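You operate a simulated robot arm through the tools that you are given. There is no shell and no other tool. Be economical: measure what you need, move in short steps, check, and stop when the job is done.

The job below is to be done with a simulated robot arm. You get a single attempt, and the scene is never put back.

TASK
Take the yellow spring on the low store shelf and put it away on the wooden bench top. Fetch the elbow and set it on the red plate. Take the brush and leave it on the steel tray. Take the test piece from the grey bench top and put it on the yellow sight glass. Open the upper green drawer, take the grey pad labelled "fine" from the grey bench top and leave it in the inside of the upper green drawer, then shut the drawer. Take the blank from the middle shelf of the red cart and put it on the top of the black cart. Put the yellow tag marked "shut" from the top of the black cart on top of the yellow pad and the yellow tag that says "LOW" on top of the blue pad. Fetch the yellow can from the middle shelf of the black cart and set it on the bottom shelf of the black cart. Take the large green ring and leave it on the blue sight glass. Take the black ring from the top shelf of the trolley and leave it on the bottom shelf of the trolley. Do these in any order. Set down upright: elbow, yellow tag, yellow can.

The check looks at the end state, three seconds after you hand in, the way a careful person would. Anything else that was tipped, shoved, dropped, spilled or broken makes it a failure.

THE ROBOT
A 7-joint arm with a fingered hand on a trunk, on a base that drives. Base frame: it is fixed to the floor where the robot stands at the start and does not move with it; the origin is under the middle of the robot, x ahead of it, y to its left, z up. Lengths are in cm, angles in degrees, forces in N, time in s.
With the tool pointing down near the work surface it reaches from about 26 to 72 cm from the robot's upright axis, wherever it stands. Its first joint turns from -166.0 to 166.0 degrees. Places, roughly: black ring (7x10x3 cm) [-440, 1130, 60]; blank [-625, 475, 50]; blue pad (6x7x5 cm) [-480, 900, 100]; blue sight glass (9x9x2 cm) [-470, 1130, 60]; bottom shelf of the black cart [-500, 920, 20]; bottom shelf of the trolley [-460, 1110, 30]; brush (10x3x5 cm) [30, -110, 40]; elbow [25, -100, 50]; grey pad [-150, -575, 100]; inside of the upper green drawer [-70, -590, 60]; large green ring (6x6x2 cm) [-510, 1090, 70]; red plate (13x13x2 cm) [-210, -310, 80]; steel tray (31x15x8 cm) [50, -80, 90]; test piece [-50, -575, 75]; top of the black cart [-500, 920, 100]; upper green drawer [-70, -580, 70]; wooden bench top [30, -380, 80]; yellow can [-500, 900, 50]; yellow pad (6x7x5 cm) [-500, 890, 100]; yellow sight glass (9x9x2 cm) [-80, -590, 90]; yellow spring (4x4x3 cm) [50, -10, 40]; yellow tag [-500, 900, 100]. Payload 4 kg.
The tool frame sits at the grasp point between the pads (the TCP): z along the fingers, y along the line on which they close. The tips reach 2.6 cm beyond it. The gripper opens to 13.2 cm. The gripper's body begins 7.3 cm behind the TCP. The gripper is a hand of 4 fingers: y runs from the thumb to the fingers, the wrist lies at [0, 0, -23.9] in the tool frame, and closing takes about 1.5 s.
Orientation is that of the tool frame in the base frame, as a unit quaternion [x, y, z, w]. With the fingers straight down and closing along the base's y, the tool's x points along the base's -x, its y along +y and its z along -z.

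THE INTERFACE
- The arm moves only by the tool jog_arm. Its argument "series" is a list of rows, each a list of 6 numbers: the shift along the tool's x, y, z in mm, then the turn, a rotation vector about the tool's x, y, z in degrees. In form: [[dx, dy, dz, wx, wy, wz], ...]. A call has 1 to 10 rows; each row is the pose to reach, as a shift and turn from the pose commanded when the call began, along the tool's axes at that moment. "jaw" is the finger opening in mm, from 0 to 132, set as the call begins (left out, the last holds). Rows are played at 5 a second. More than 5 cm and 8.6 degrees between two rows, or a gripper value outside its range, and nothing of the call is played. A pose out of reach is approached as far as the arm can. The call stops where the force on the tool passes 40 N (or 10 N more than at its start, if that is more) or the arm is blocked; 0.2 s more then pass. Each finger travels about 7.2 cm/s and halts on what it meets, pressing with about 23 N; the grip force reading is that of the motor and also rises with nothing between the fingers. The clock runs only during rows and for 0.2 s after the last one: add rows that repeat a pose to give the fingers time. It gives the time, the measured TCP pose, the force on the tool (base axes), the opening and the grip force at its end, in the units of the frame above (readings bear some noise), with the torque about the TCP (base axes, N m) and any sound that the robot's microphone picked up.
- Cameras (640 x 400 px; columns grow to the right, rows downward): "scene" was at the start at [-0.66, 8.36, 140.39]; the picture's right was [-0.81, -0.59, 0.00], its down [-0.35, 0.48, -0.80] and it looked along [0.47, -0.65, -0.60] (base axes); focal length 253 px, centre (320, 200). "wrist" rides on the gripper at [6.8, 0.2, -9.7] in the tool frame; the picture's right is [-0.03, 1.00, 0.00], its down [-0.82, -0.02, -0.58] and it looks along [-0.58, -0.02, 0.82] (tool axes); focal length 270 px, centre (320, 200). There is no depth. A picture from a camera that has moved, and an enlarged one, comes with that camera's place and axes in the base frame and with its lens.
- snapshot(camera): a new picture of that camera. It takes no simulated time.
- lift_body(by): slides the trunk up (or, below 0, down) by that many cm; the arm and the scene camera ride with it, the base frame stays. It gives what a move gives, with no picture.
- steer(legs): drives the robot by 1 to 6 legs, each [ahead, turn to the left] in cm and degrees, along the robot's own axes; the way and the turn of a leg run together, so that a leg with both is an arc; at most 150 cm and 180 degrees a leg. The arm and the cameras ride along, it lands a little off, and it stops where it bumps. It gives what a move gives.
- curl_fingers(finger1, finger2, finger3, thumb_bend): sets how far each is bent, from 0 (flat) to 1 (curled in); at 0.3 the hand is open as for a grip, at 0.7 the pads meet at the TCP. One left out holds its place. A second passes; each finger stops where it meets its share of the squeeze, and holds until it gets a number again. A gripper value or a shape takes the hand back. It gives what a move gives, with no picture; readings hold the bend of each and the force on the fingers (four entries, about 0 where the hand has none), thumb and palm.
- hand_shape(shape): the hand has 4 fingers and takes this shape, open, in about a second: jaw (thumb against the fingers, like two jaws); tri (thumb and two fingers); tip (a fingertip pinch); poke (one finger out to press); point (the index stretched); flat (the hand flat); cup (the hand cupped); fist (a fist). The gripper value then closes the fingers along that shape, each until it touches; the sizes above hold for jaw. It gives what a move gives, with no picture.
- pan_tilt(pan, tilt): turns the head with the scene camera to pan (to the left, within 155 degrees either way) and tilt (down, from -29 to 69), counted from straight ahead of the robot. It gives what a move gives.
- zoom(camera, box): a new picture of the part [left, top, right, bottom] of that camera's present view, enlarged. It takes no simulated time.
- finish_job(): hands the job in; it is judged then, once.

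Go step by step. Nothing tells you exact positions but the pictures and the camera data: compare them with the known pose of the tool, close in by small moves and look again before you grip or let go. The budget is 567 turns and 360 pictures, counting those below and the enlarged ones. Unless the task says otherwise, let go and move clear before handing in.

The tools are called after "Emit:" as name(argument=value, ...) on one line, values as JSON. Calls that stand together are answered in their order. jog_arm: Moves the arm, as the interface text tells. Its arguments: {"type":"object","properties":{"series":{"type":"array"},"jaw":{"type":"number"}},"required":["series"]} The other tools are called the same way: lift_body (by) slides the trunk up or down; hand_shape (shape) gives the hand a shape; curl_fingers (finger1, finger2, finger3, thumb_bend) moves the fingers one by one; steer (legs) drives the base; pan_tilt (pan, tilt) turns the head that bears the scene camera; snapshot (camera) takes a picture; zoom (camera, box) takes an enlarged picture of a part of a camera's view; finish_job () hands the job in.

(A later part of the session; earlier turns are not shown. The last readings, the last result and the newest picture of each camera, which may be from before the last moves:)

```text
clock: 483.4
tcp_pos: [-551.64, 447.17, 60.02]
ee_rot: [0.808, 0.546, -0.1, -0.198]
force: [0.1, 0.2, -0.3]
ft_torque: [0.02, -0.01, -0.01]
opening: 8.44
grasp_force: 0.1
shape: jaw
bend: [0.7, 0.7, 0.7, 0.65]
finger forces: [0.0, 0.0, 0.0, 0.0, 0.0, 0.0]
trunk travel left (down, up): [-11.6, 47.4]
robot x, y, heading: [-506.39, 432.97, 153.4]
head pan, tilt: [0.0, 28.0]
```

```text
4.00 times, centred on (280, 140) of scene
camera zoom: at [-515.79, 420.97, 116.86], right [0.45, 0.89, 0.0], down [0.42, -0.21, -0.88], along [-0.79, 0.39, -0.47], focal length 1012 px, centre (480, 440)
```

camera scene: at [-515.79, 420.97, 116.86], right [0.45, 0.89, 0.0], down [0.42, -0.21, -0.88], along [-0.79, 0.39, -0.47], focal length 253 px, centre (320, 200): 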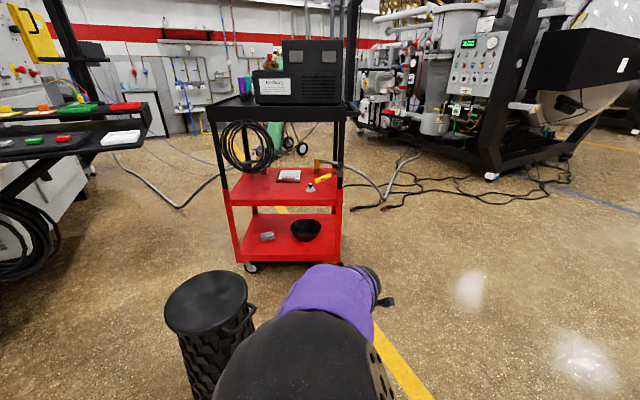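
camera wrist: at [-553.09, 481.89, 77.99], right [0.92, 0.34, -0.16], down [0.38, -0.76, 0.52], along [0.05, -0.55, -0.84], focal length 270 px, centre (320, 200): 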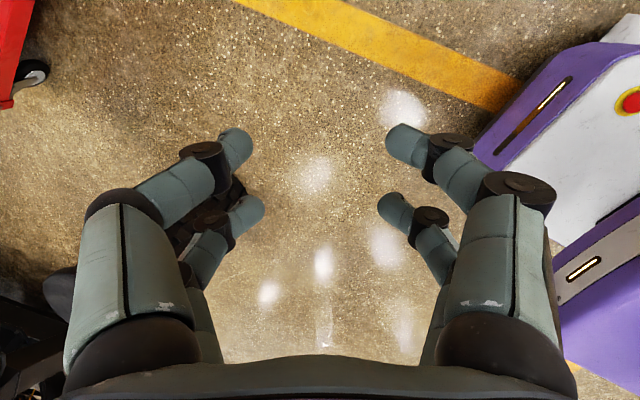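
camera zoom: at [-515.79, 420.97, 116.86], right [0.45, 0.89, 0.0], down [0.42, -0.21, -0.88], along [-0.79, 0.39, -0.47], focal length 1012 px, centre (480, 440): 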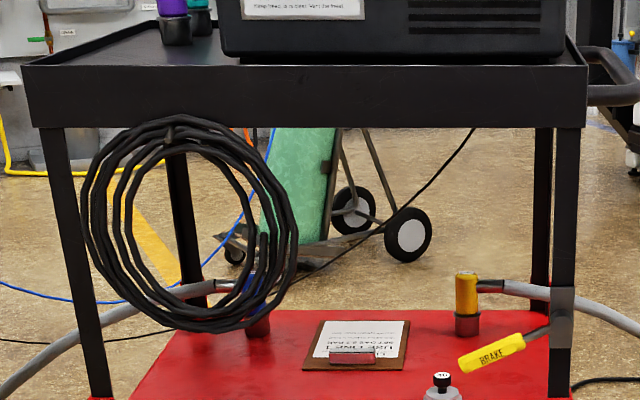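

Emit:
steer(legs=[[0, 2.4]])

Emit:
jog_arm(series=[[-27, -30, 13, -6, -0.8, 0], [-54, -60, 26, -12, -1.6, 0], [-82, -90, 38, -18, -2.3, 0], [-109, -120, 51, -22, -2.8, 0], [-136, -150, 64, -25.4, -3.2, 0], [-164, -180, 76, -25.4, -3.2, 0]])

Emit:
snapshot(camera="scene")

Emit:
snapshot(camera="wrist")

```text
clock: 484.2
tcp_pos: [-552.0, 445.21, 59.95]
ee_rot: [0.795, 0.564, -0.104, -0.197]
force: [-0.1, 0.1, -0.1]
ft_torque: [-0.01, 0.01, -0.02]
opening: 8.46
grasp_force: 0.1
shape: jaw
bend: [0.7, 0.7, 0.7, 0.65]
finger forces: [0.1, 0.0, 0.0, 0.1, 0.0, 0.0]
trunk travel left (down, up): [-11.6, 47.4]
robot x, y, heading: [-506.47, 433.05, 156.0]
head pan, tilt: [0.0, 28.0]
```

```text
clock: 485.6
tcp_pos: [-576.18, 436.58, 60.28]
ee_rot: [0.817, 0.577, 0.002, 0.0]
force: [0.4, 0.3, 1.5]
ft_torque: [-0.02, 0.01, 0.01]
opening: 8.45
grasp_force: 0.1
shape: jaw
bend: [0.7, 0.7, 0.7, 0.65]
finger forces: [0.0, 0.1, 0.0, 0.0, 0.0, 0.1]
trunk travel left (down, up): [-11.6, 47.4]
robot x, y, heading: [-506.59, 432.78, 156.1]
head pan, tilt: [0.0, 28.0]
```

```text
213 pictures are left
camera scene: at [-515.24, 420.57, 116.86], right [0.41, 0.91, 0.0], down [0.43, -0.19, -0.88], along [-0.81, 0.36, -0.47], focal length 253 px, centre (320, 200)
```

scene: 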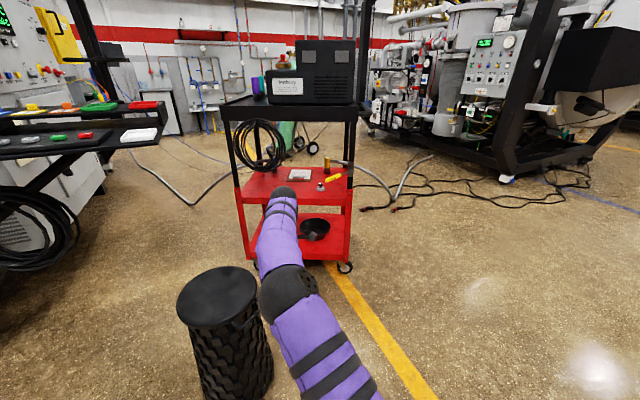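

```text
212 pictures are left
camera wrist: at [-573.63, 443.04, 69.96], right [0.93, -0.36, 0.0], down [-0.29, -0.76, 0.58], along [-0.2, -0.54, -0.82], focal length 270 px, centre (320, 200)
```

wrist: 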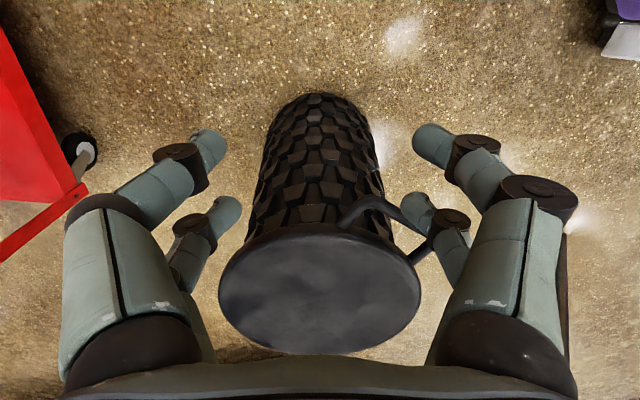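

Emit:
steer(legs=[[38, 0]])

Emit:
zoom(camera="scene", box=[180, 50, 420, 200])

Emit:
snapshot(camera="wrist")

```text
clock: 488.0
tcp_pos: [-610.77, 452.01, 60.28]
ee_rot: [0.816, 0.578, 0.0, -0.002]
force: [-0.4, 0.4, -0.3]
ft_torque: [0.03, -0.01, 0.01]
opening: 8.47
grasp_force: 0.1
shape: jaw
bend: [0.7, 0.7, 0.7, 0.65]
finger forces: [0.0, 0.1, 0.0, 0.0, 0.0, 0.0]
trunk travel left (down, up): [-11.6, 47.4]
robot x, y, heading: [-540.79, 448.48, 155.7]
head pan, tilt: [0.0, 28.0]
```

```text
2.67 times, centred on (300, 125) of scene
camera zoom: at [-549.9, 436.08, 116.85], right [0.41, 0.91, 0.0], down [0.43, -0.19, -0.88], along [-0.81, 0.36, -0.47], focal length 675 px, centre (373, 400)
```

zoom: 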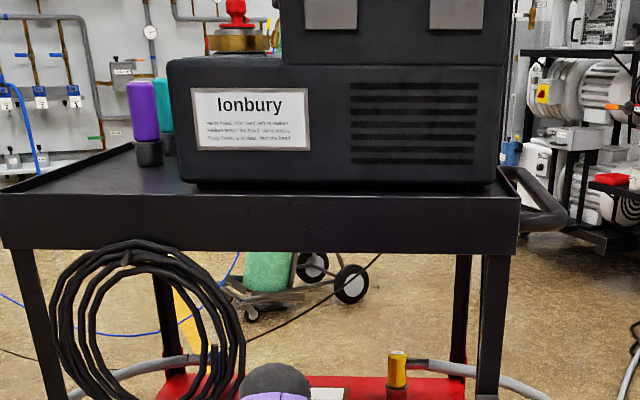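

```text
210 pictures are left
camera wrist: at [-608.28, 458.54, 69.98], right [0.93, -0.36, 0.0], down [-0.29, -0.76, 0.58], along [-0.21, -0.54, -0.82], focal length 270 px, centre (320, 200)
```

wrist: 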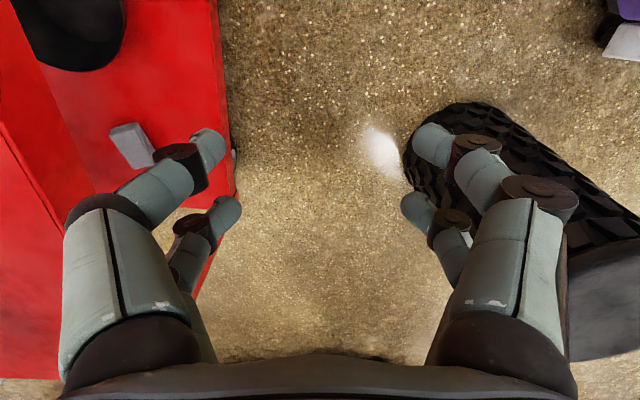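

Emit:
jog_arm(series=[[15, 0, 5, 0, 0, 0], [15, 0, 10, 0, 0, 0]])

Emit:
steer(legs=[[13, 0]])

Emit:
pan_tilt(pan=5, tilt=33)

Emit:
snapshot(camera="scene")

Emit:
snapshot(camera="wrist")

```text
clock: 488.6
tcp_pos: [-610.18, 453.38, 59.22]
ee_rot: [0.816, 0.578, 0.001, -0.001]
force: [0.5, -0.1, 0.4]
ft_torque: [0.0, -0.01, 0.03]
opening: 8.47
grasp_force: 0.2
shape: jaw
bend: [0.7, 0.7, 0.7, 0.65]
finger forces: [0.0, 0.0, 0.1, 0.0, 0.0, 0.0]
trunk travel left (down, up): [-11.6, 47.4]
robot x, y, heading: [-541.36, 448.54, 156.0]
head pan, tilt: [0.0, 28.0]
```

```text
clock: 489.9
tcp_pos: [-622.38, 458.84, 59.34]
ee_rot: [0.816, 0.578, 0.0, -0.001]
force: [0.8, 0.3, -0.6]
ft_torque: [-0.03, 0.01, 0.01]
opening: 8.44
grasp_force: 0.1
shape: jaw
bend: [0.7, 0.7, 0.7, 0.65]
finger forces: [0.0, 0.1, 0.0, 0.1, 0.0, 0.0]
trunk travel left (down, up): [-11.6, 47.4]
robot x, y, heading: [-553.08, 453.7, 156.0]
head pan, tilt: [0.0, 28.0]
```

```text
clock: 490.6
tcp_pos: [-622.34, 458.76, 59.19]
ee_rot: [0.816, 0.578, 0.0, -0.001]
force: [0.8, -0.6, 1.2]
ft_torque: [-0.03, -0.01, 0.0]
opening: 8.47
grasp_force: 0.2
shape: jaw
bend: [0.7, 0.7, 0.7, 0.65]
finger forces: [0.0, 0.1, 0.1, 0.1, 0.1, 0.0]
trunk travel left (down, up): [-11.6, 47.4]
robot x, y, heading: [-552.83, 454.02, 156.1]
head pan, tilt: [5.0, 33.0]
```

```text
209 pictures are left
camera scene: at [-562.07, 440.67, 116.07], right [0.33, 0.95, 0.0], down [0.51, -0.18, -0.84], along [-0.79, 0.27, -0.54], focal length 253 px, centre (320, 200)
```

scene: 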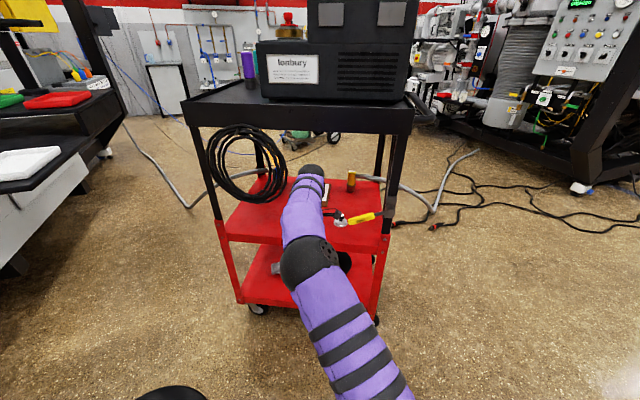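

```text
208 pictures are left
camera wrist: at [-619.89, 465.22, 68.92], right [0.94, -0.35, 0.0], down [-0.29, -0.76, 0.58], along [-0.2, -0.54, -0.82], focal length 270 px, centre (320, 200)
```

wrist: 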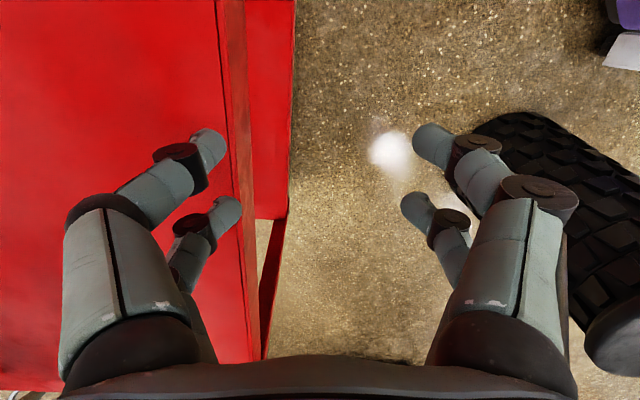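

Emit:
steer(legs=[[9, 0]])

Emit:
zoom(camera="scene", box=[200, 100, 440, 250])

```text
clock: 491.7
tcp_pos: [-630.67, 462.35, 59.2]
ee_rot: [0.815, 0.579, 0.0, -0.002]
force: [0.4, -1.1, 0.0]
ft_torque: [0.02, 0.02, -0.02]
opening: 8.49
grasp_force: 0.0
shape: jaw
bend: [0.7, 0.7, 0.7, 0.65]
finger forces: [0.0, 0.0, 0.0, 0.1, 0.0, 0.0]
trunk travel left (down, up): [-11.6, 47.4]
robot x, y, heading: [-561.27, 457.94, 155.6]
head pan, tilt: [5.0, 33.0]
```

```text
2.67 times, centred on (320, 175) of scene
camera zoom: at [-570.36, 444.35, 116.07], right [0.32, 0.95, 0.0], down [0.52, -0.18, -0.84], along [-0.79, 0.27, -0.54], focal length 675 px, centre (320, 267)
```

zoom: 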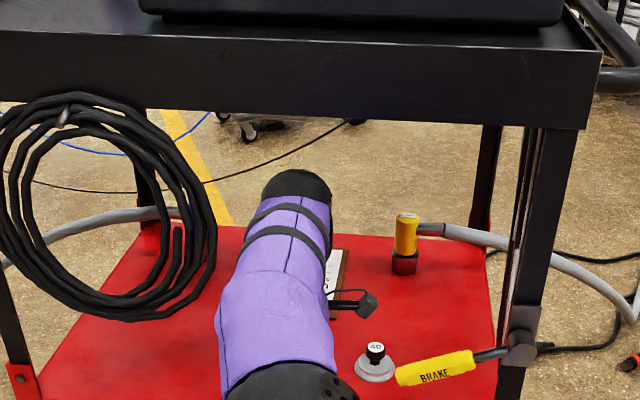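

Emit:
steer(legs=[[6, 0]])

Emit:
jog_arm(series=[[15, 0, 0, 0, 0, 0], [30, 0, 0, 0, 0, 0], [45, 0, 0, 0, 0, 0]])

Emit:
zoom(camera="scene", box=[200, 130, 440, 280])

Emit:
snapshot(camera="wrist")

```text
clock: 492.7
tcp_pos: [-636.16, 464.74, 59.2]
ee_rot: [0.815, 0.58, 0.0, -0.001]
force: [-0.1, 0.6, 0.6]
ft_torque: [0.02, 0.0, 0.05]
opening: 8.45
grasp_force: 0.0
shape: jaw
bend: [0.7, 0.7, 0.7, 0.65]
finger forces: [0.0, 0.0, 0.1, 0.0, 0.0, 0.1]
trunk travel left (down, up): [-11.6, 47.4]
robot x, y, heading: [-567.01, 459.84, 156.1]
head pan, tilt: [5.0, 33.0]
```

```text
clock: 493.5
tcp_pos: [-634.75, 469.03, 59.27]
ee_rot: [0.816, 0.579, 0.0, -0.001]
force: [0.2, -0.1, 0.5]
ft_torque: [0.0, -0.02, 0.02]
opening: 8.48
grasp_force: 0.0
shape: jaw
bend: [0.7, 0.7, 0.7, 0.65]
finger forces: [0.0, 0.0, 0.0, 0.0, 0.0, 0.0]
trunk travel left (down, up): [-11.6, 47.4]
robot x, y, heading: [-566.8, 460.14, 156.1]
head pan, tilt: [5.0, 33.0]
```

```text
2.67 times, centred on (320, 205) of scene
camera zoom: at [-575.87, 446.79, 116.07], right [0.32, 0.95, 0.0], down [0.52, -0.18, -0.84], along [-0.79, 0.27, -0.54], focal length 675 px, centre (320, 187)
```

zoom: 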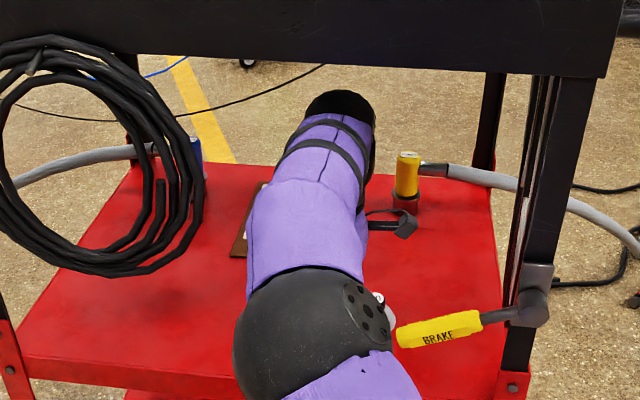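

```text
205 pictures are left
camera wrist: at [-632.23, 475.48, 68.9], right [0.94, -0.35, 0.0], down [-0.29, -0.77, 0.58], along [-0.2, -0.54, -0.82], focal length 270 px, centre (320, 200)
```

wrist: 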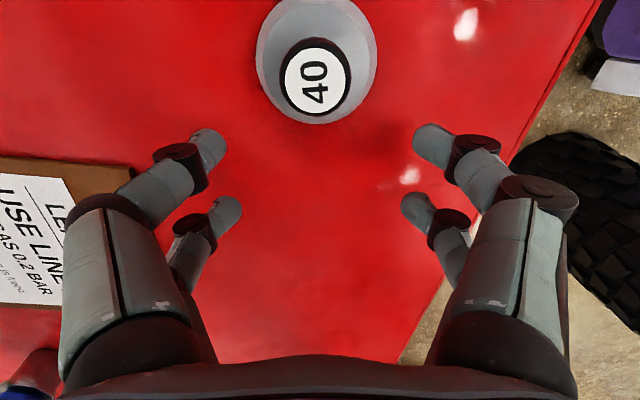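

Emit:
jog_arm(series=[[14, 1, 0, 0, 0, 0], [28, 1, 0, 0, 0, 0], [28, 1, 8, 0, 0, 0]])

Emit:
snapshot(camera="wrist")

```text
clock: 494.3
tcp_pos: [-633.78, 471.42, 58.55]
ee_rot: [0.815, 0.579, 0.0, -0.002]
force: [-0.5, 0.1, -0.2]
ft_torque: [-0.01, 0.0, 0.02]
opening: 8.47
grasp_force: 0.0
shape: jaw
bend: [0.7, 0.7, 0.7, 0.65]
finger forces: [0.0, 0.0, 0.1, 0.0, 0.1, 0.1]
trunk travel left (down, up): [-11.6, 47.4]
robot x, y, heading: [-566.85, 459.73, 155.9]
head pan, tilt: [5.0, 33.0]
```

```text
204 pictures are left
camera wrist: at [-631.27, 478.03, 68.22], right [0.94, -0.35, 0.0], down [-0.29, -0.77, 0.58], along [-0.2, -0.54, -0.82], focal length 270 px, centre (320, 200)
```

wrist: 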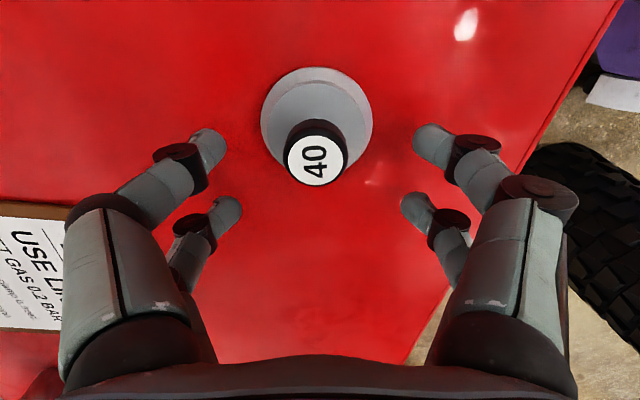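

Emit:
jog_arm(series=[[0, 0, 0, 0, 0, 0], [0, 0, 0, 0, 0, 0], [0, 0, 0, 0, 0, 0], [0, 0, 0, 0, 0, 0], [0, 0, 0, 0, 0, 0], [0, 0, 0, 0, 0, 0]], jaw=0)

Emit:
snapshot(camera="wrist")

```text
clock: 495.7
tcp_pos: [-633.81, 471.46, 58.69]
ee_rot: [0.815, 0.579, 0.0, -0.001]
force: [1.2, -1.5, 10.4]
ft_torque: [0.16, -0.03, -0.07]
opening: 1.79
grasp_force: 22.6
shape: jaw
bend: [0.74, 0.6, 0.6, 0.7]
finger forces: [24.3, 0.1, 0.1, 0.0, 25.2, 0.1]
trunk travel left (down, up): [-11.6, 47.4]
robot x, y, heading: [-567.04, 460.19, 155.8]
head pan, tilt: [5.0, 33.0]
```

```text
203 pictures are left
camera wrist: at [-631.26, 478.01, 68.35], right [0.94, -0.35, 0.0], down [-0.29, -0.77, 0.58], along [-0.21, -0.54, -0.82], focal length 270 px, centre (320, 200)
```

wrist: 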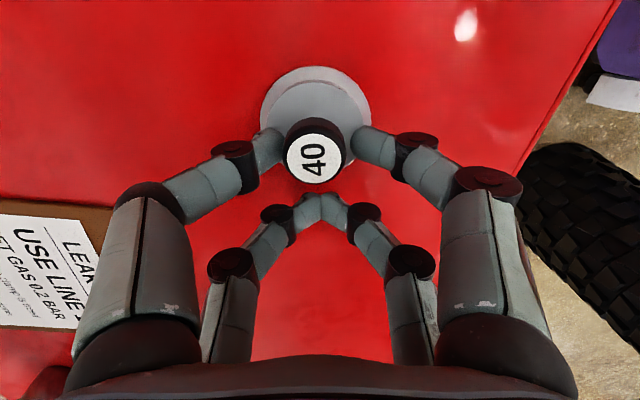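

Emit:
jog_arm(series=[[0, 0, -8, 0, 0, 0], [0, 0, -16, 0, 0, 0], [0, 0, -24, 0, 0, 0]])

Emit:
snapshot(camera="wrist")

```text
clock: 496.5
tcp_pos: [-633.71, 471.53, 60.82]
ee_rot: [0.815, 0.579, 0.0, -0.001]
force: [-0.1, -0.5, -1.2]
ft_torque: [-0.03, 0.03, 0.01]
opening: 1.73
grasp_force: 22.9
shape: jaw
bend: [0.74, 0.6, 0.6, 0.7]
finger forces: [19.6, 0.0, 0.0, 0.0, 22.3, 0.0]
trunk travel left (down, up): [-11.6, 47.4]
robot x, y, heading: [-567.03, 460.53, 155.9]
head pan, tilt: [5.0, 33.0]
```

```text
202 pictures are left
camera wrist: at [-631.23, 478.08, 70.53], right [0.94, -0.35, 0.0], down [-0.29, -0.77, 0.58], along [-0.2, -0.54, -0.82], focal length 270 px, centre (320, 200)
```

wrist: 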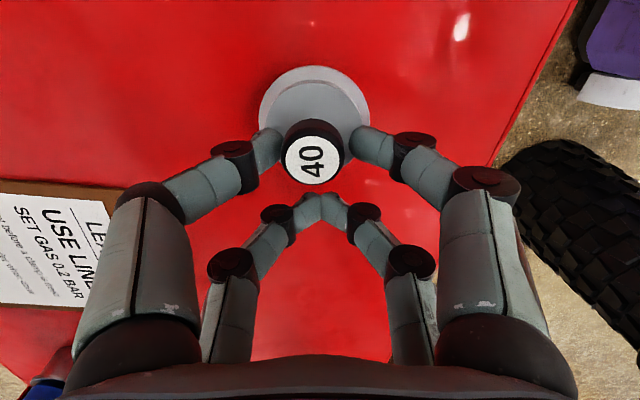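

Emit:
jog_arm(series=[[-24, 0, 0, 0, 0, 0], [-48, 0, 0, 0, 0, 0], [-72, 0, 0, 0, 0, 0]])

Emit:
steer(legs=[[-50, 0]])

Emit:
snapshot(camera="wrist")

Emit:
pan_tilt(pan=-40, tilt=15)

Emit:
snapshot(camera="scene")

```text
clock: 497.3
tcp_pos: [-636.06, 464.74, 60.94]
ee_rot: [0.815, 0.579, 0.001, 0.0]
force: [-0.3, 0.5, -1.4]
ft_torque: [0.02, 0.02, 0.05]
opening: 1.74
grasp_force: 23.0
shape: jaw
bend: [0.74, 0.6, 0.6, 0.7]
finger forces: [19.3, 0.0, 0.1, 0.0, 22.1, 0.1]
trunk travel left (down, up): [-11.6, 47.4]
robot x, y, heading: [-566.91, 460.17, 156.1]
head pan, tilt: [5.0, 33.0]
```

```text
clock: 500.2
tcp_pos: [-591.1, 444.65, 60.88]
ee_rot: [0.814, 0.58, 0.0, -0.002]
force: [-0.2, -0.5, -0.9]
ft_torque: [-0.04, 0.01, -0.01]
opening: 1.73
grasp_force: 23.2
shape: jaw
bend: [0.74, 0.6, 0.6, 0.7]
finger forces: [19.2, 0.1, 0.1, 0.0, 21.9, 0.1]
trunk travel left (down, up): [-11.6, 47.4]
robot x, y, heading: [-521.89, 440.51, 155.9]
head pan, tilt: [5.0, 33.0]
```

```text
201 pictures are left
camera wrist: at [-588.67, 451.12, 70.59], right [0.94, -0.35, 0.0], down [-0.28, -0.77, 0.58], along [-0.2, -0.54, -0.82], focal length 270 px, centre (320, 200)
```

wrist: 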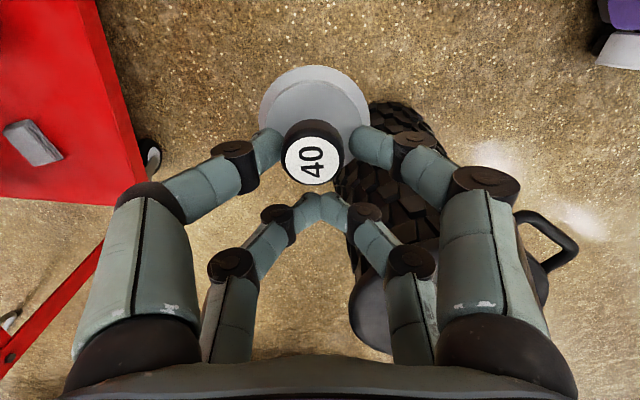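

```text
clock: 501.3
tcp_pos: [-591.26, 444.75, 60.97]
ee_rot: [0.814, 0.58, 0.0, -0.001]
force: [-0.3, -0.3, -1.6]
ft_torque: [0.01, 0.0, 0.0]
opening: 1.73
grasp_force: 22.9
shape: jaw
bend: [0.74, 0.6, 0.6, 0.7]
finger forces: [19.1, 0.1, 0.0, 0.0, 21.9, 0.1]
trunk travel left (down, up): [-11.6, 47.4]
robot x, y, heading: [-521.91, 440.43, 156.3]
head pan, tilt: [-40.0, 15.0]
```

```text
200 pictures are left
camera scene: at [-526.52, 432.41, 118.96], right [0.9, 0.44, 0.0], down [0.12, -0.23, -0.97], along [-0.43, 0.87, -0.26], focal length 253 px, centre (320, 200)
```

scene: 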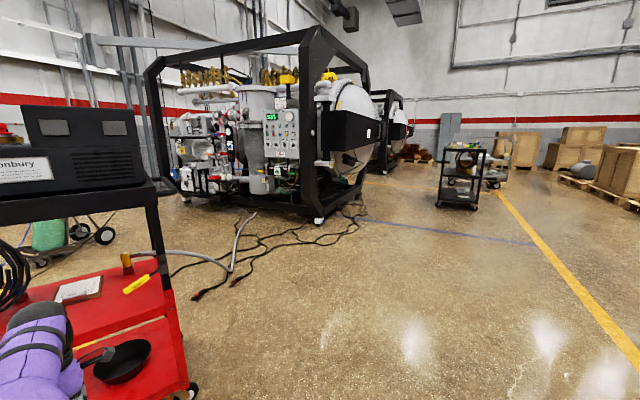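

Emit:
lift_body(by=40)

Emit:
steer(legs=[[0, -62], [150, 0], [150, 0]])

Emit:
pan_tilt(pan=0, tilt=25)

Emit:
snapshot(camera="scene")

```text
clock: 505.1
tcp_pos: [-591.14, 444.68, 100.93]
ee_rot: [0.814, 0.581, 0.0, -0.001]
force: [-0.2, 0.7, -1.0]
ft_torque: [0.01, -0.01, -0.01]
opening: 1.73
grasp_force: 23.0
shape: jaw
bend: [0.74, 0.6, 0.6, 0.7]
finger forces: [18.9, 0.0, 0.0, 0.0, 21.5, 0.0]
trunk travel left (down, up): [-51.6, 7.4]
robot x, y, heading: [-521.77, 440.51, 156.3]
head pan, tilt: [-40.0, 15.0]
```

```text
clock: 522.7
tcp_pos: [-568.35, 804.56, 100.92]
ee_rot: [0.998, 0.064, 0.001, -0.001]
force: [1.2, -0.1, -1.1]
ft_torque: [-0.04, 0.03, -0.03]
opening: 1.71
grasp_force: 23.0
shape: jaw
bend: [0.74, 0.6, 0.6, 0.7]
finger forces: [18.4, 0.1, 0.0, 0.1, 20.7, 0.0]
trunk travel left (down, up): [-51.6, 7.4]
robot x, y, heading: [-541.76, 740.41, 92.7]
head pan, tilt: [-40.0, 15.0]
```

```text
clock: 523.7
tcp_pos: [-568.39, 804.57, 100.92]
ee_rot: [0.998, 0.063, 0.001, -0.002]
force: [0.6, 0.1, -1.1]
ft_torque: [-0.03, 0.03, 0.01]
opening: 1.74
grasp_force: 23.3
shape: jaw
bend: [0.74, 0.6, 0.6, 0.7]
finger forces: [18.3, 0.0, 0.0, 0.0, 20.7, 0.1]
trunk travel left (down, up): [-51.6, 7.4]
robot x, y, heading: [-541.86, 740.44, 92.2]
head pan, tilt: [0.0, 25.0]
```

```text
199 pictures are left
camera scene: at [-556.87, 743.22, 157.34], right [1.0, 0.04, 0.0], down [0.02, -0.42, -0.91], along [-0.04, 0.91, -0.42], focal length 253 px, centre (320, 200)
```

scene: 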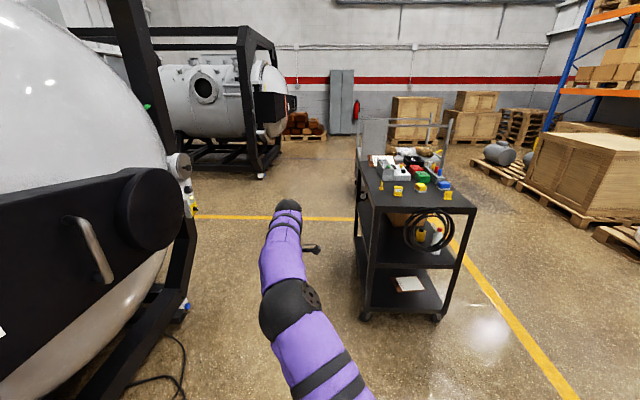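

Emit:
zoom(camera="scene", box=[345, 140, 485, 228])

Emit:
zoom(camera="scene", box=[340, 190, 480, 320])

```text
4.55 times, centred on (415, 184) of scene
camera zoom: at [-556.87, 743.22, 157.34], right [1.0, 0.04, 0.0], down [0.02, -0.42, -0.91], along [-0.04, 0.91, -0.42], focal length 1151 px, centre (-112, 273)
```

zoom: 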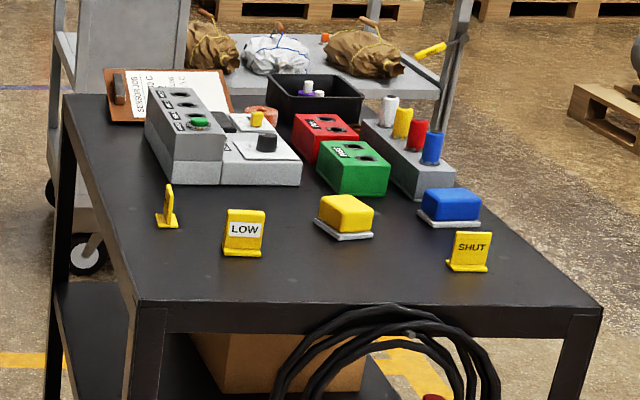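

```text
3.08 times, centred on (410, 255) of scene
camera zoom: at [-556.87, 743.22, 157.34], right [1.0, 0.04, 0.0], down [0.02, -0.42, -0.91], along [-0.04, 0.91, -0.42], focal length 779 px, centre (43, 31)
```

zoom: 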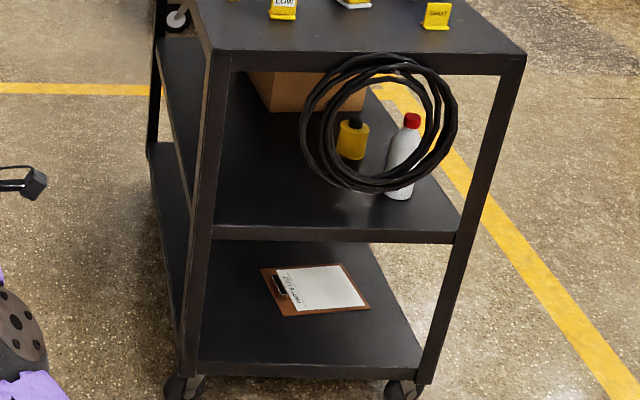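

The black cart's top carries LOW, SHUT and a third tag, with the yellow and blue pads. I'll set the blank at the front-left of the top, near (-525, 878).

Emit:
lift_body(by=7.3)

Emit:
steer(legs=[[0, -52], [54, 0], [0, 50]])

Emit:
snapshot(camera="scene")

```text
clock: 524.8
tcp_pos: [-568.29, 804.57, 108.23]
ee_rot: [0.998, 0.063, 0.001, -0.002]
force: [0.3, -0.4, -0.5]
ft_torque: [-0.07, -0.02, -0.03]
opening: 1.76
grasp_force: 23.1
shape: jaw
bend: [0.74, 0.6, 0.6, 0.7]
finger forces: [18.3, 0.1, 0.0, 0.1, 20.6, 0.0]
trunk travel left (down, up): [-58.9, 0.1]
robot x, y, heading: [-541.62, 740.89, 92.4]
head pan, tilt: [0.0, 25.0]
```

```text
clock: 533.0
tcp_pos: [-525.76, 840.94, 108.27]
ee_rot: [0.999, 0.047, 0.001, -0.001]
force: [0.0, -0.5, -0.8]
ft_torque: [-0.01, 0.05, 0.02]
opening: 1.75
grasp_force: 22.9
shape: jaw
bend: [0.74, 0.6, 0.6, 0.7]
finger forces: [18.1, 0.1, 0.1, 0.0, 20.0, 0.0]
trunk travel left (down, up): [-58.9, 0.1]
robot x, y, heading: [-500.97, 775.9, 90.9]
head pan, tilt: [0.0, 25.0]
```

```text
196 pictures are left
camera scene: at [-516.23, 779.2, 164.63], right [1.0, 0.01, 0.0], down [0.01, -0.42, -0.91], along [-0.01, 0.91, -0.42], focal length 253 px, centre (320, 200)
```

scene: 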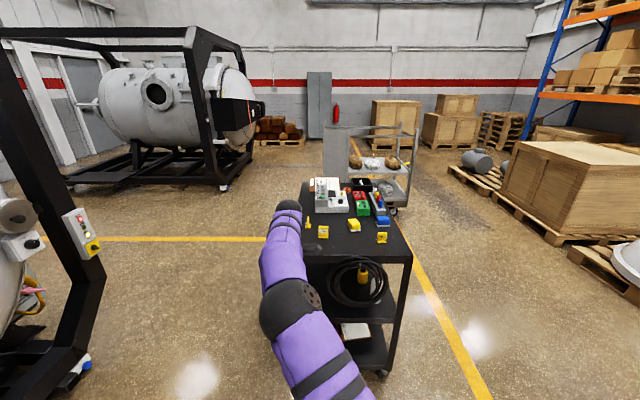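

Emit:
zoom(camera="scene", box=[280, 170, 420, 258])

```text
4.55 times, centred on (350, 214) of scene
camera zoom: at [-516.23, 779.2, 164.63], right [1.0, 0.01, 0.0], down [0.01, -0.42, -0.91], along [-0.01, 0.91, -0.42], focal length 1151 px, centre (184, 136)
```

zoom: 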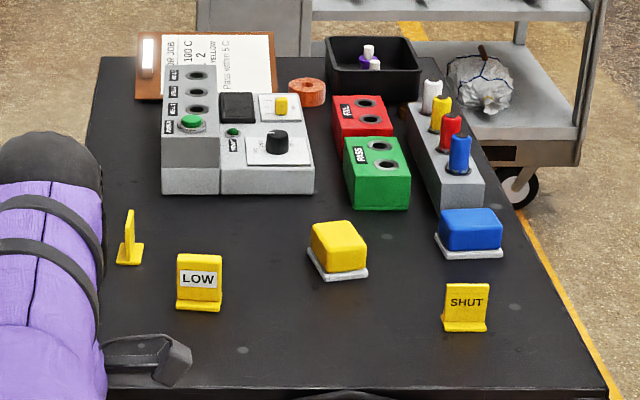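

Emit:
steer(legs=[[36.7, 0]])

Emit:
snapshot(camera="wrist")

Emit:
zoom(camera="scene", box=[240, 150, 480, 300])

```text
clock: 535.3
tcp_pos: [-526.77, 877.29, 108.18]
ee_rot: [0.999, 0.051, 0.001, -0.001]
force: [0.2, -0.7, 0.1]
ft_torque: [0.0, 0.03, -0.03]
opening: 1.73
grasp_force: 22.8
shape: jaw
bend: [0.74, 0.6, 0.6, 0.7]
finger forces: [18.1, 0.1, 0.0, 0.0, 20.1, 0.0]
trunk travel left (down, up): [-58.9, 0.1]
robot x, y, heading: [-501.88, 812.79, 91.0]
head pan, tilt: [0.0, 25.0]
```

```text
194 pictures are left
camera wrist: at [-519.9, 877.84, 117.87], right [0.08, -1.0, 0.0], down [-0.81, -0.06, 0.58], along [-0.57, -0.04, -0.82], focal length 270 px, centre (320, 200)
```

wrist: 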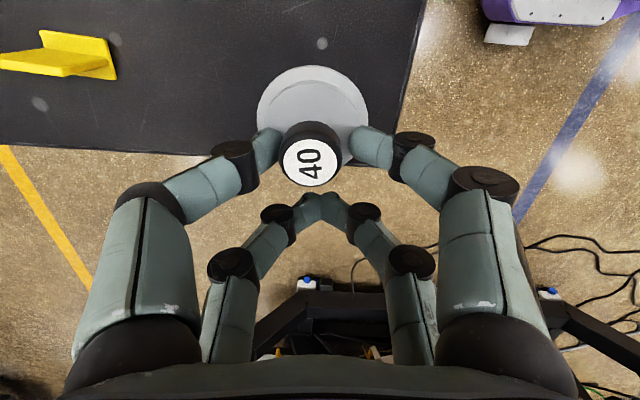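

```text
2.67 times, centred on (360, 225) of scene
camera zoom: at [-516.83, 815.66, 164.63], right [1.0, 0.02, 0.0], down [0.01, -0.42, -0.91], along [-0.02, 0.91, -0.42], focal length 675 px, centre (213, 133)
```

zoom: 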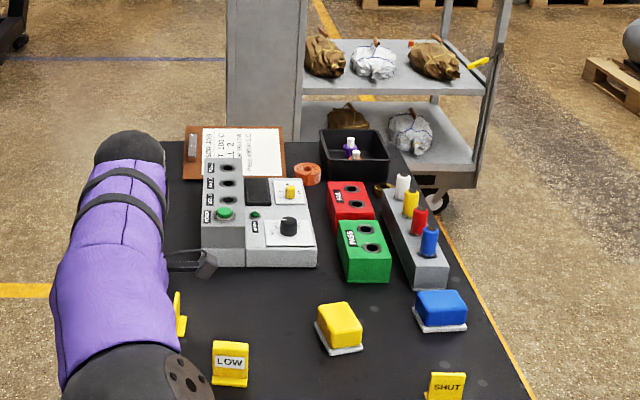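

Emit:
jog_arm(series=[[10, 0, 35, 0, 0, 0], [10, 0, 60, 0, 0, 0], [10, 0, 64, 0, 0, 0], [10, 0, 67, 0, 0, 0], [10, 0, 70, 0, 0, 0], [10, 0, 73, 0, 0, 0], [10, 0, 76, 0, 0, 0], [10, 0, 79, 0, 0, 0]])

Emit:
snapshot(camera="wrist")

```text
clock: 537.1
tcp_pos: [-525.87, 877.38, 100.3]
ee_rot: [0.999, 0.051, 0.001, 0.0]
force: [0.0, 0.0, -1.4]
ft_torque: [0.02, 0.04, 0.0]
opening: 1.74
grasp_force: 22.9
shape: jaw
bend: [0.74, 0.6, 0.6, 0.7]
finger forces: [18.1, 0.0, 0.0, 0.0, 19.9, 0.0]
trunk travel left (down, up): [-58.9, 0.1]
robot x, y, heading: [-501.82, 812.51, 91.2]
head pan, tilt: [0.0, 25.0]
```

```text
192 pictures are left
camera wrist: at [-518.92, 877.95, 110.01], right [0.08, -1.0, 0.0], down [-0.81, -0.06, 0.58], along [-0.57, -0.04, -0.82], focal length 270 px, centre (320, 200)
```

wrist: 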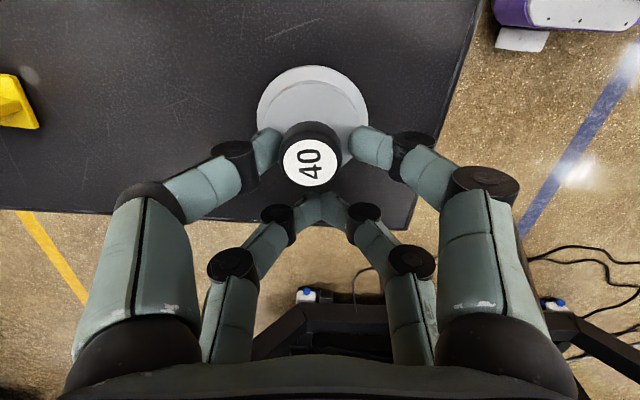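

Emit:
jog_arm(series=[[0, 0, 3, 0, 0, 0], [0, 0, 6, 0, 0, 0], [0, 0, 9, 0, 0, 0], [0, 0, 12, 0, 0, 0], [0, 0, 15, 0, 0, 0], [0, 0, 18, 0, 0, 0], [0, 0, 21, 0, 0, 0], [0, 0, 24, 0, 0, 0], [0, 0, 27, 0, 0, 0], [0, 0, 30, 0, 0, 0]])

```text
clock: 539.0
tcp_pos: [-525.77, 877.5, 98.56]
ee_rot: [0.999, 0.052, -0.001, -0.008]
force: [1.6, -3.7, 17.0]
ft_torque: [-0.18, -0.38, -0.05]
opening: 1.79
grasp_force: 23.2
shape: jaw
bend: [0.75, 0.6, 0.6, 0.7]
finger forces: [30.2, 0.1, 0.0, 0.1, 26.8, 0.0]
trunk travel left (down, up): [-58.9, 0.1]
robot x, y, heading: [-501.75, 812.37, 90.8]
head pan, tilt: [0.0, 25.0]
stopped in row 9: the force on the tool passed its limit at 44 N (the readings are from after the stop); the commanded pose is now the measured one
```

Emit:
jog_arm(series=[[0, 0, -1, 0, 0, 0], [0, 0, -1, 0, 0, 0], [0, 0, -1, 0, 0, 0], [0, 0, -1, 0, 0, 0], [0, 0, -10, 0, 0, 0], [0, 0, -40, 0, 0, 0], [0, 0, -80, 0, 0, 0]], jaw=60)

Emit:
snapshot(camera="wrist")

```text
clock: 540.6
tcp_pos: [-525.68, 877.26, 106.25]
ee_rot: [0.999, 0.05, 0.0, -0.005]
force: [0.3, -0.7, -0.2]
ft_torque: [0.02, 0.02, 0.01]
opening: 5.97
grasp_force: 0.0
shape: jaw
bend: [0.73, 0.73, 0.73, 0.7]
finger forces: [0.0, 0.0, 0.0, 0.0, 0.0, 0.1]
trunk travel left (down, up): [-58.9, 0.1]
robot x, y, heading: [-501.86, 812.8, 91.2]
head pan, tilt: [0.0, 25.0]
```

```text
191 pictures are left
camera wrist: at [-518.81, 877.8, 115.86], right [0.08, -1.0, -0.01], down [-0.81, -0.07, 0.58], along [-0.58, -0.04, -0.82], focal length 270 px, centre (320, 200)
```

wrist: 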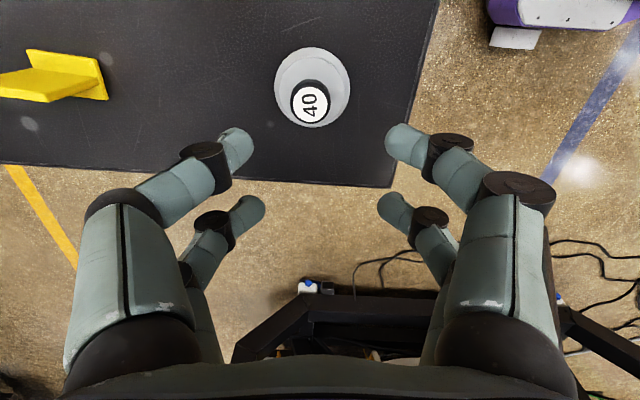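

Emit:
jog_arm(series=[[40, 0, -15, 0, 0, 0], [85, 0, -15, 0, 0, 0], [130, -5, -15, 0, 0, 0], [175, -10, -15, 0, 0, 0], [220, -15, -15, 0, 0, 0], [265, -15, -15, 0, 0, 0], [310, -15, -15, 0, 0, 0], [340, -15, -15, 0, 0, 0]], jaw=50)

Emit:
snapshot(camera="wrist")

Emit:
snapshot(camera="scene")

```text
clock: 542.4
tcp_pos: [-491.92, 882.39, 107.64]
ee_rot: [0.999, 0.051, -0.001, -0.005]
force: [-0.3, 0.6, -0.5]
ft_torque: [0.0, 0.03, 0.02]
opening: 5.03
grasp_force: 0.1
shape: jaw
bend: [0.73, 0.73, 0.73, 0.7]
finger forces: [0.0, 0.1, 0.0, 0.1, 0.0, 0.0]
trunk travel left (down, up): [-58.9, 0.1]
robot x, y, heading: [-501.62, 812.35, 90.9]
head pan, tilt: [0.0, 25.0]
```

```text
190 pictures are left
camera wrist: at [-485.04, 882.86, 117.35], right [0.08, -1.0, -0.01], down [-0.81, -0.07, 0.58], along [-0.58, -0.04, -0.82], focal length 270 px, centre (320, 200)
```

wrist: 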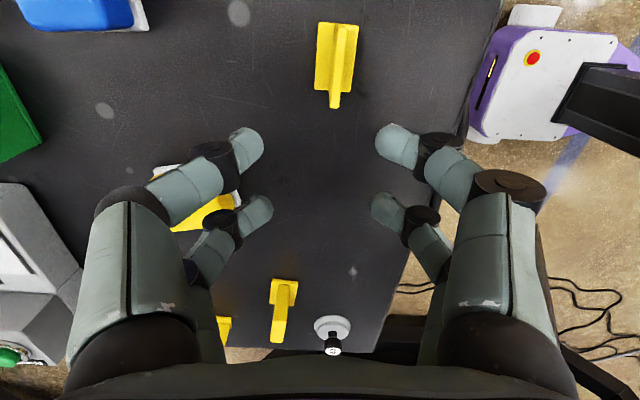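

```text
189 pictures are left
camera scene: at [-516.78, 815.62, 164.64], right [1.0, 0.02, 0.0], down [0.01, -0.42, -0.91], along [-0.02, 0.91, -0.42], focal length 253 px, centre (320, 200)
```

scene: 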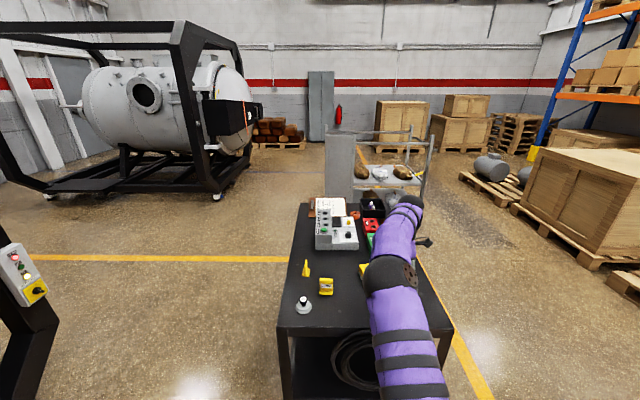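

Emit:
jog_arm(series=[[20, 6, 0, 0, 0, 0], [40, 11, 0, 0, 0, 0], [40, 11, 25, 0, 0, 0]])

Emit:
snapshot(camera="wrist")

```text
clock: 543.2
tcp_pos: [-487.88, 881.79, 105.29]
ee_rot: [0.999, 0.051, -0.001, -0.005]
force: [0.5, 0.1, 0.0]
ft_torque: [0.02, 0.07, 0.04]
opening: 5.03
grasp_force: 0.0
shape: jaw
bend: [0.73, 0.73, 0.73, 0.7]
finger forces: [0.1, 0.1, 0.1, 0.0, 0.0, 0.0]
trunk travel left (down, up): [-58.9, 0.1]
robot x, y, heading: [-501.91, 812.69, 91.1]
head pan, tilt: [0.0, 25.0]
```

```text
188 pictures are left
camera wrist: at [-481.07, 882.3, 115.0], right [0.08, -1.0, -0.01], down [-0.81, -0.07, 0.58], along [-0.58, -0.04, -0.82], focal length 270 px, centre (320, 200)
```

wrist: 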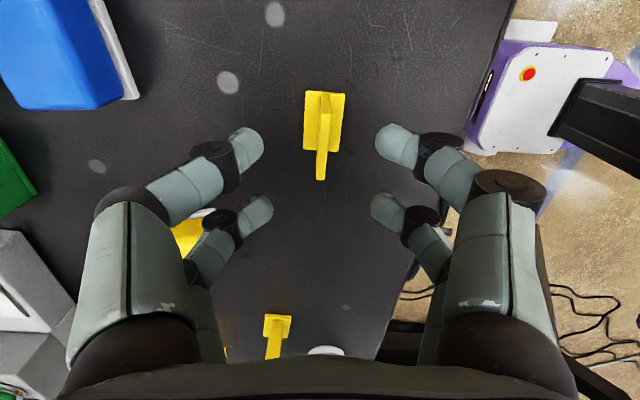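

Emit:
jog_arm(series=[[0, 0, 20, 0, 0, 0], [0, 0, 40, 0, 0, 0], [0, 0, 55, 0, 0, 0], [0, 0, 66, 0, 0, 0]])

Emit:
snapshot(camera="wrist")

```text
clock: 544.2
tcp_pos: [-487.93, 881.65, 98.7]
ee_rot: [0.999, 0.051, -0.001, -0.004]
force: [-0.6, 0.5, 0.9]
ft_torque: [0.01, 0.01, -0.01]
opening: 5.01
grasp_force: 0.0
shape: jaw
bend: [0.73, 0.73, 0.73, 0.7]
finger forces: [0.1, 0.0, 0.0, 0.0, 0.0, 0.1]
trunk travel left (down, up): [-58.9, 0.1]
robot x, y, heading: [-501.79, 812.64, 90.9]
head pan, tilt: [0.0, 25.0]
```

```text
187 pictures are left
camera wrist: at [-481.1, 882.28, 108.33], right [0.08, -1.0, -0.01], down [-0.81, -0.07, 0.58], along [-0.58, -0.04, -0.82], focal length 270 px, centre (320, 200)
```

wrist: 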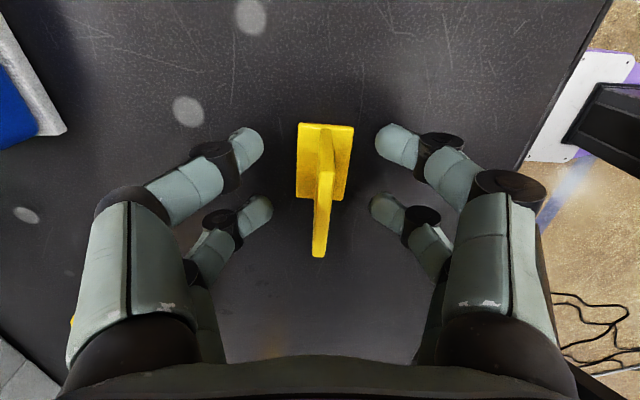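

Emit:
jog_arm(series=[[0, 0, 0, 0, 0, 0], [0, 0, 0, 0, 0, 0], [0, 0, 0, 0, 0, 0], [0, 0, 0, 0, 0, 0], [0, 0, 0, 0, 0, 0]], jaw=0)

Emit:
snapshot(camera="wrist")

```text
clock: 545.4
tcp_pos: [-488.07, 881.75, 98.74]
ee_rot: [0.999, 0.051, 0.0, -0.005]
force: [-0.3, -0.2, -0.1]
ft_torque: [-0.02, 0.01, 0.02]
opening: 0.07
grasp_force: 22.1
shape: jaw
bend: [0.7, 0.7, 0.7, 0.7]
finger forces: [20.5, 20.6, 20.5, 0.1, 20.6, 0.0]
trunk travel left (down, up): [-58.9, 0.1]
robot x, y, heading: [-501.61, 812.26, 91.3]
head pan, tilt: [0.0, 25.0]
```

```text
186 pictures are left
camera wrist: at [-481.08, 882.26, 108.37], right [0.08, -1.0, -0.01], down [-0.81, -0.07, 0.58], along [-0.58, -0.04, -0.82], focal length 270 px, centre (320, 200)
```

wrist: 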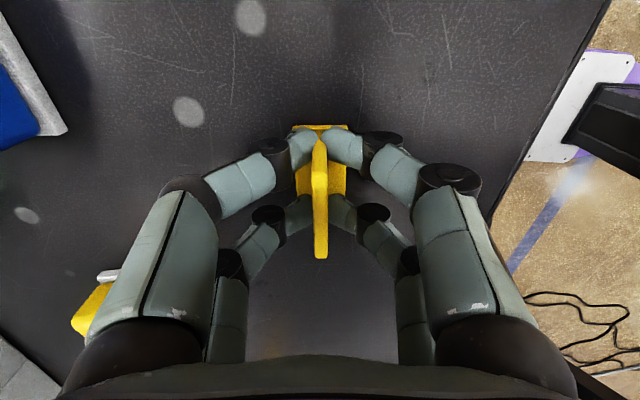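

Emit:
jog_arm(series=[[0, 0, -40, 0, 0, 0], [0, 0, -85, 0, 0, 0], [-30, -30, -90, 0, 0, 0], [-60, -60, -90, 0, 0, 0], [-90, -85, -90, 0, 0, 0], [-90, -107, -90, 0, 0, 0]])

Emit:
snapshot(camera="wrist")

Emit:
zoom(camera="scene", box=[280, 180, 440, 280])

```text
clock: 546.8
tcp_pos: [-498.9, 887.03, 107.56]
ee_rot: [0.999, 0.051, 0.001, -0.005]
force: [0.0, 0.5, 0.3]
ft_torque: [0.02, -0.03, -0.02]
opening: 0.03
grasp_force: 23.2
shape: jaw
bend: [0.7, 0.7, 0.7, 0.7]
finger forces: [20.2, 20.6, 20.4, 0.1, 20.6, 0.0]
out of reach, approached as far as the arm can: row 4, 5, 6
trunk travel left (down, up): [-58.9, 0.1]
robot x, y, heading: [-501.61, 812.66, 91.0]
head pan, tilt: [0.0, 25.0]
```

```text
185 pictures are left
camera wrist: at [-492.07, 887.5, 117.32], right [0.08, -1.0, -0.01], down [-0.81, -0.07, 0.58], along [-0.58, -0.04, -0.82], focal length 270 px, centre (320, 200)
```

wrist: 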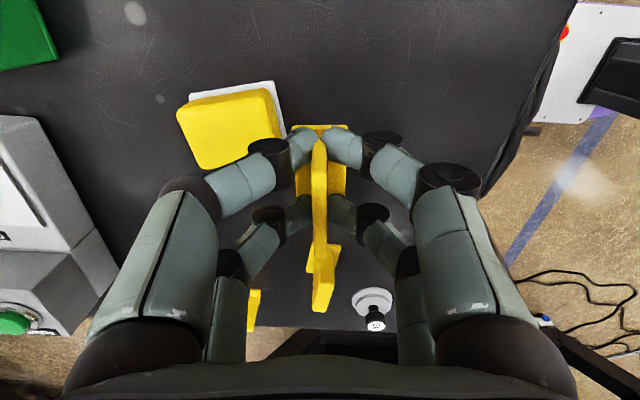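

```text
4.00 times, centred on (360, 230) of scene
camera zoom: at [-516.98, 815.55, 164.62], right [1.0, 0.02, 0.0], down [0.01, -0.42, -0.91], along [-0.02, 0.91, -0.42], focal length 1012 px, centre (160, 80)
```

zoom: 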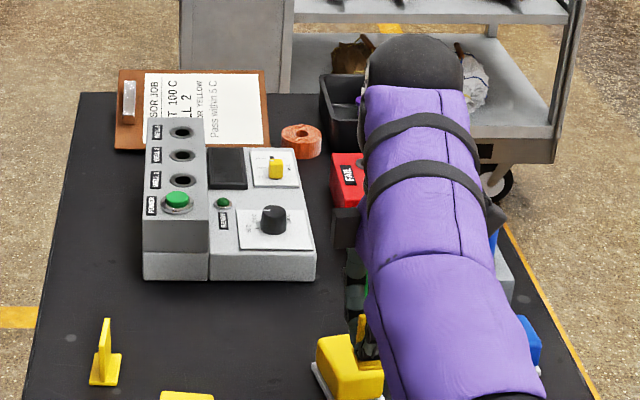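

Emit:
steer(legs=[[6.2, 0]])

Emit:
snapshot(camera="wrist")

```text
clock: 547.8
tcp_pos: [-498.83, 893.35, 107.48]
ee_rot: [0.999, 0.05, 0.001, -0.005]
force: [-0.2, 0.1, -0.4]
ft_torque: [0.01, -0.05, 0.03]
opening: 0.05
grasp_force: 22.6
shape: jaw
bend: [0.7, 0.7, 0.7, 0.7]
finger forces: [20.3, 20.5, 20.5, 0.0, 20.5, 0.0]
trunk travel left (down, up): [-58.9, 0.1]
robot x, y, heading: [-502.08, 818.75, 91.1]
head pan, tilt: [0.0, 25.0]
```

```text
183 pictures are left
camera wrist: at [-491.94, 893.81, 117.2], right [0.08, -1.0, -0.01], down [-0.81, -0.07, 0.58], along [-0.58, -0.04, -0.82], focal length 270 px, centre (320, 200)
```

wrist: 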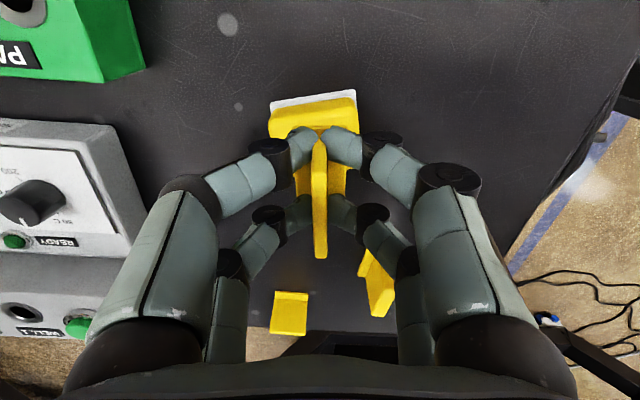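

Emit:
jog_arm(series=[[-6, 0, 15, 0, 0, 0], [-6, 0, 25, 0, 0, 0], [-6, 0, 28, 0, 0, 0], [-6, 0, 31, 0, 0, 0], [-6, 0, 34, 0, 0, 0], [-6, 0, 37, 0, 0, 0], [-6, 0, 40, 0, 0, 0]])

Emit:
snapshot(camera="wrist")

```text
clock: 549.4
tcp_pos: [-499.3, 893.75, 103.73]
ee_rot: [0.999, 0.051, 0.0, -0.003]
force: [0.3, -0.6, -0.3]
ft_torque: [0.0, -0.01, -0.01]
opening: 0.05
grasp_force: 22.9
shape: jaw
bend: [0.7, 0.7, 0.7, 0.7]
finger forces: [20.3, 20.5, 20.4, 0.0, 20.5, 0.1]
out of reach, approached as far as the arm can: row 2, 3, 4, 5, 6, 7
trunk travel left (down, up): [-58.9, 0.1]
robot x, y, heading: [-501.65, 818.68, 91.1]
head pan, tilt: [0.0, 25.0]
```

```text
182 pictures are left
camera wrist: at [-492.47, 894.3, 113.39], right [0.08, -1.0, -0.01], down [-0.81, -0.07, 0.58], along [-0.58, -0.04, -0.82], focal length 270 px, centre (320, 200)
```

wrist: 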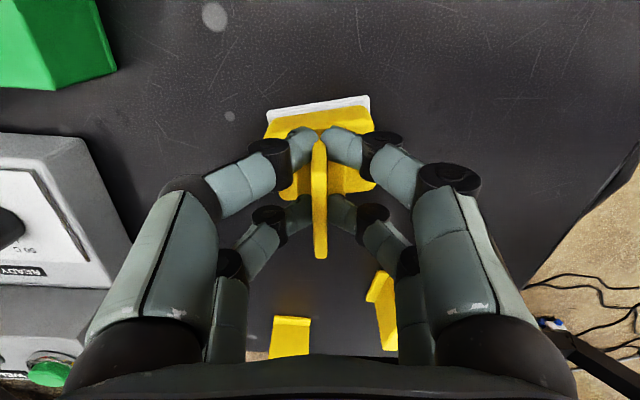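

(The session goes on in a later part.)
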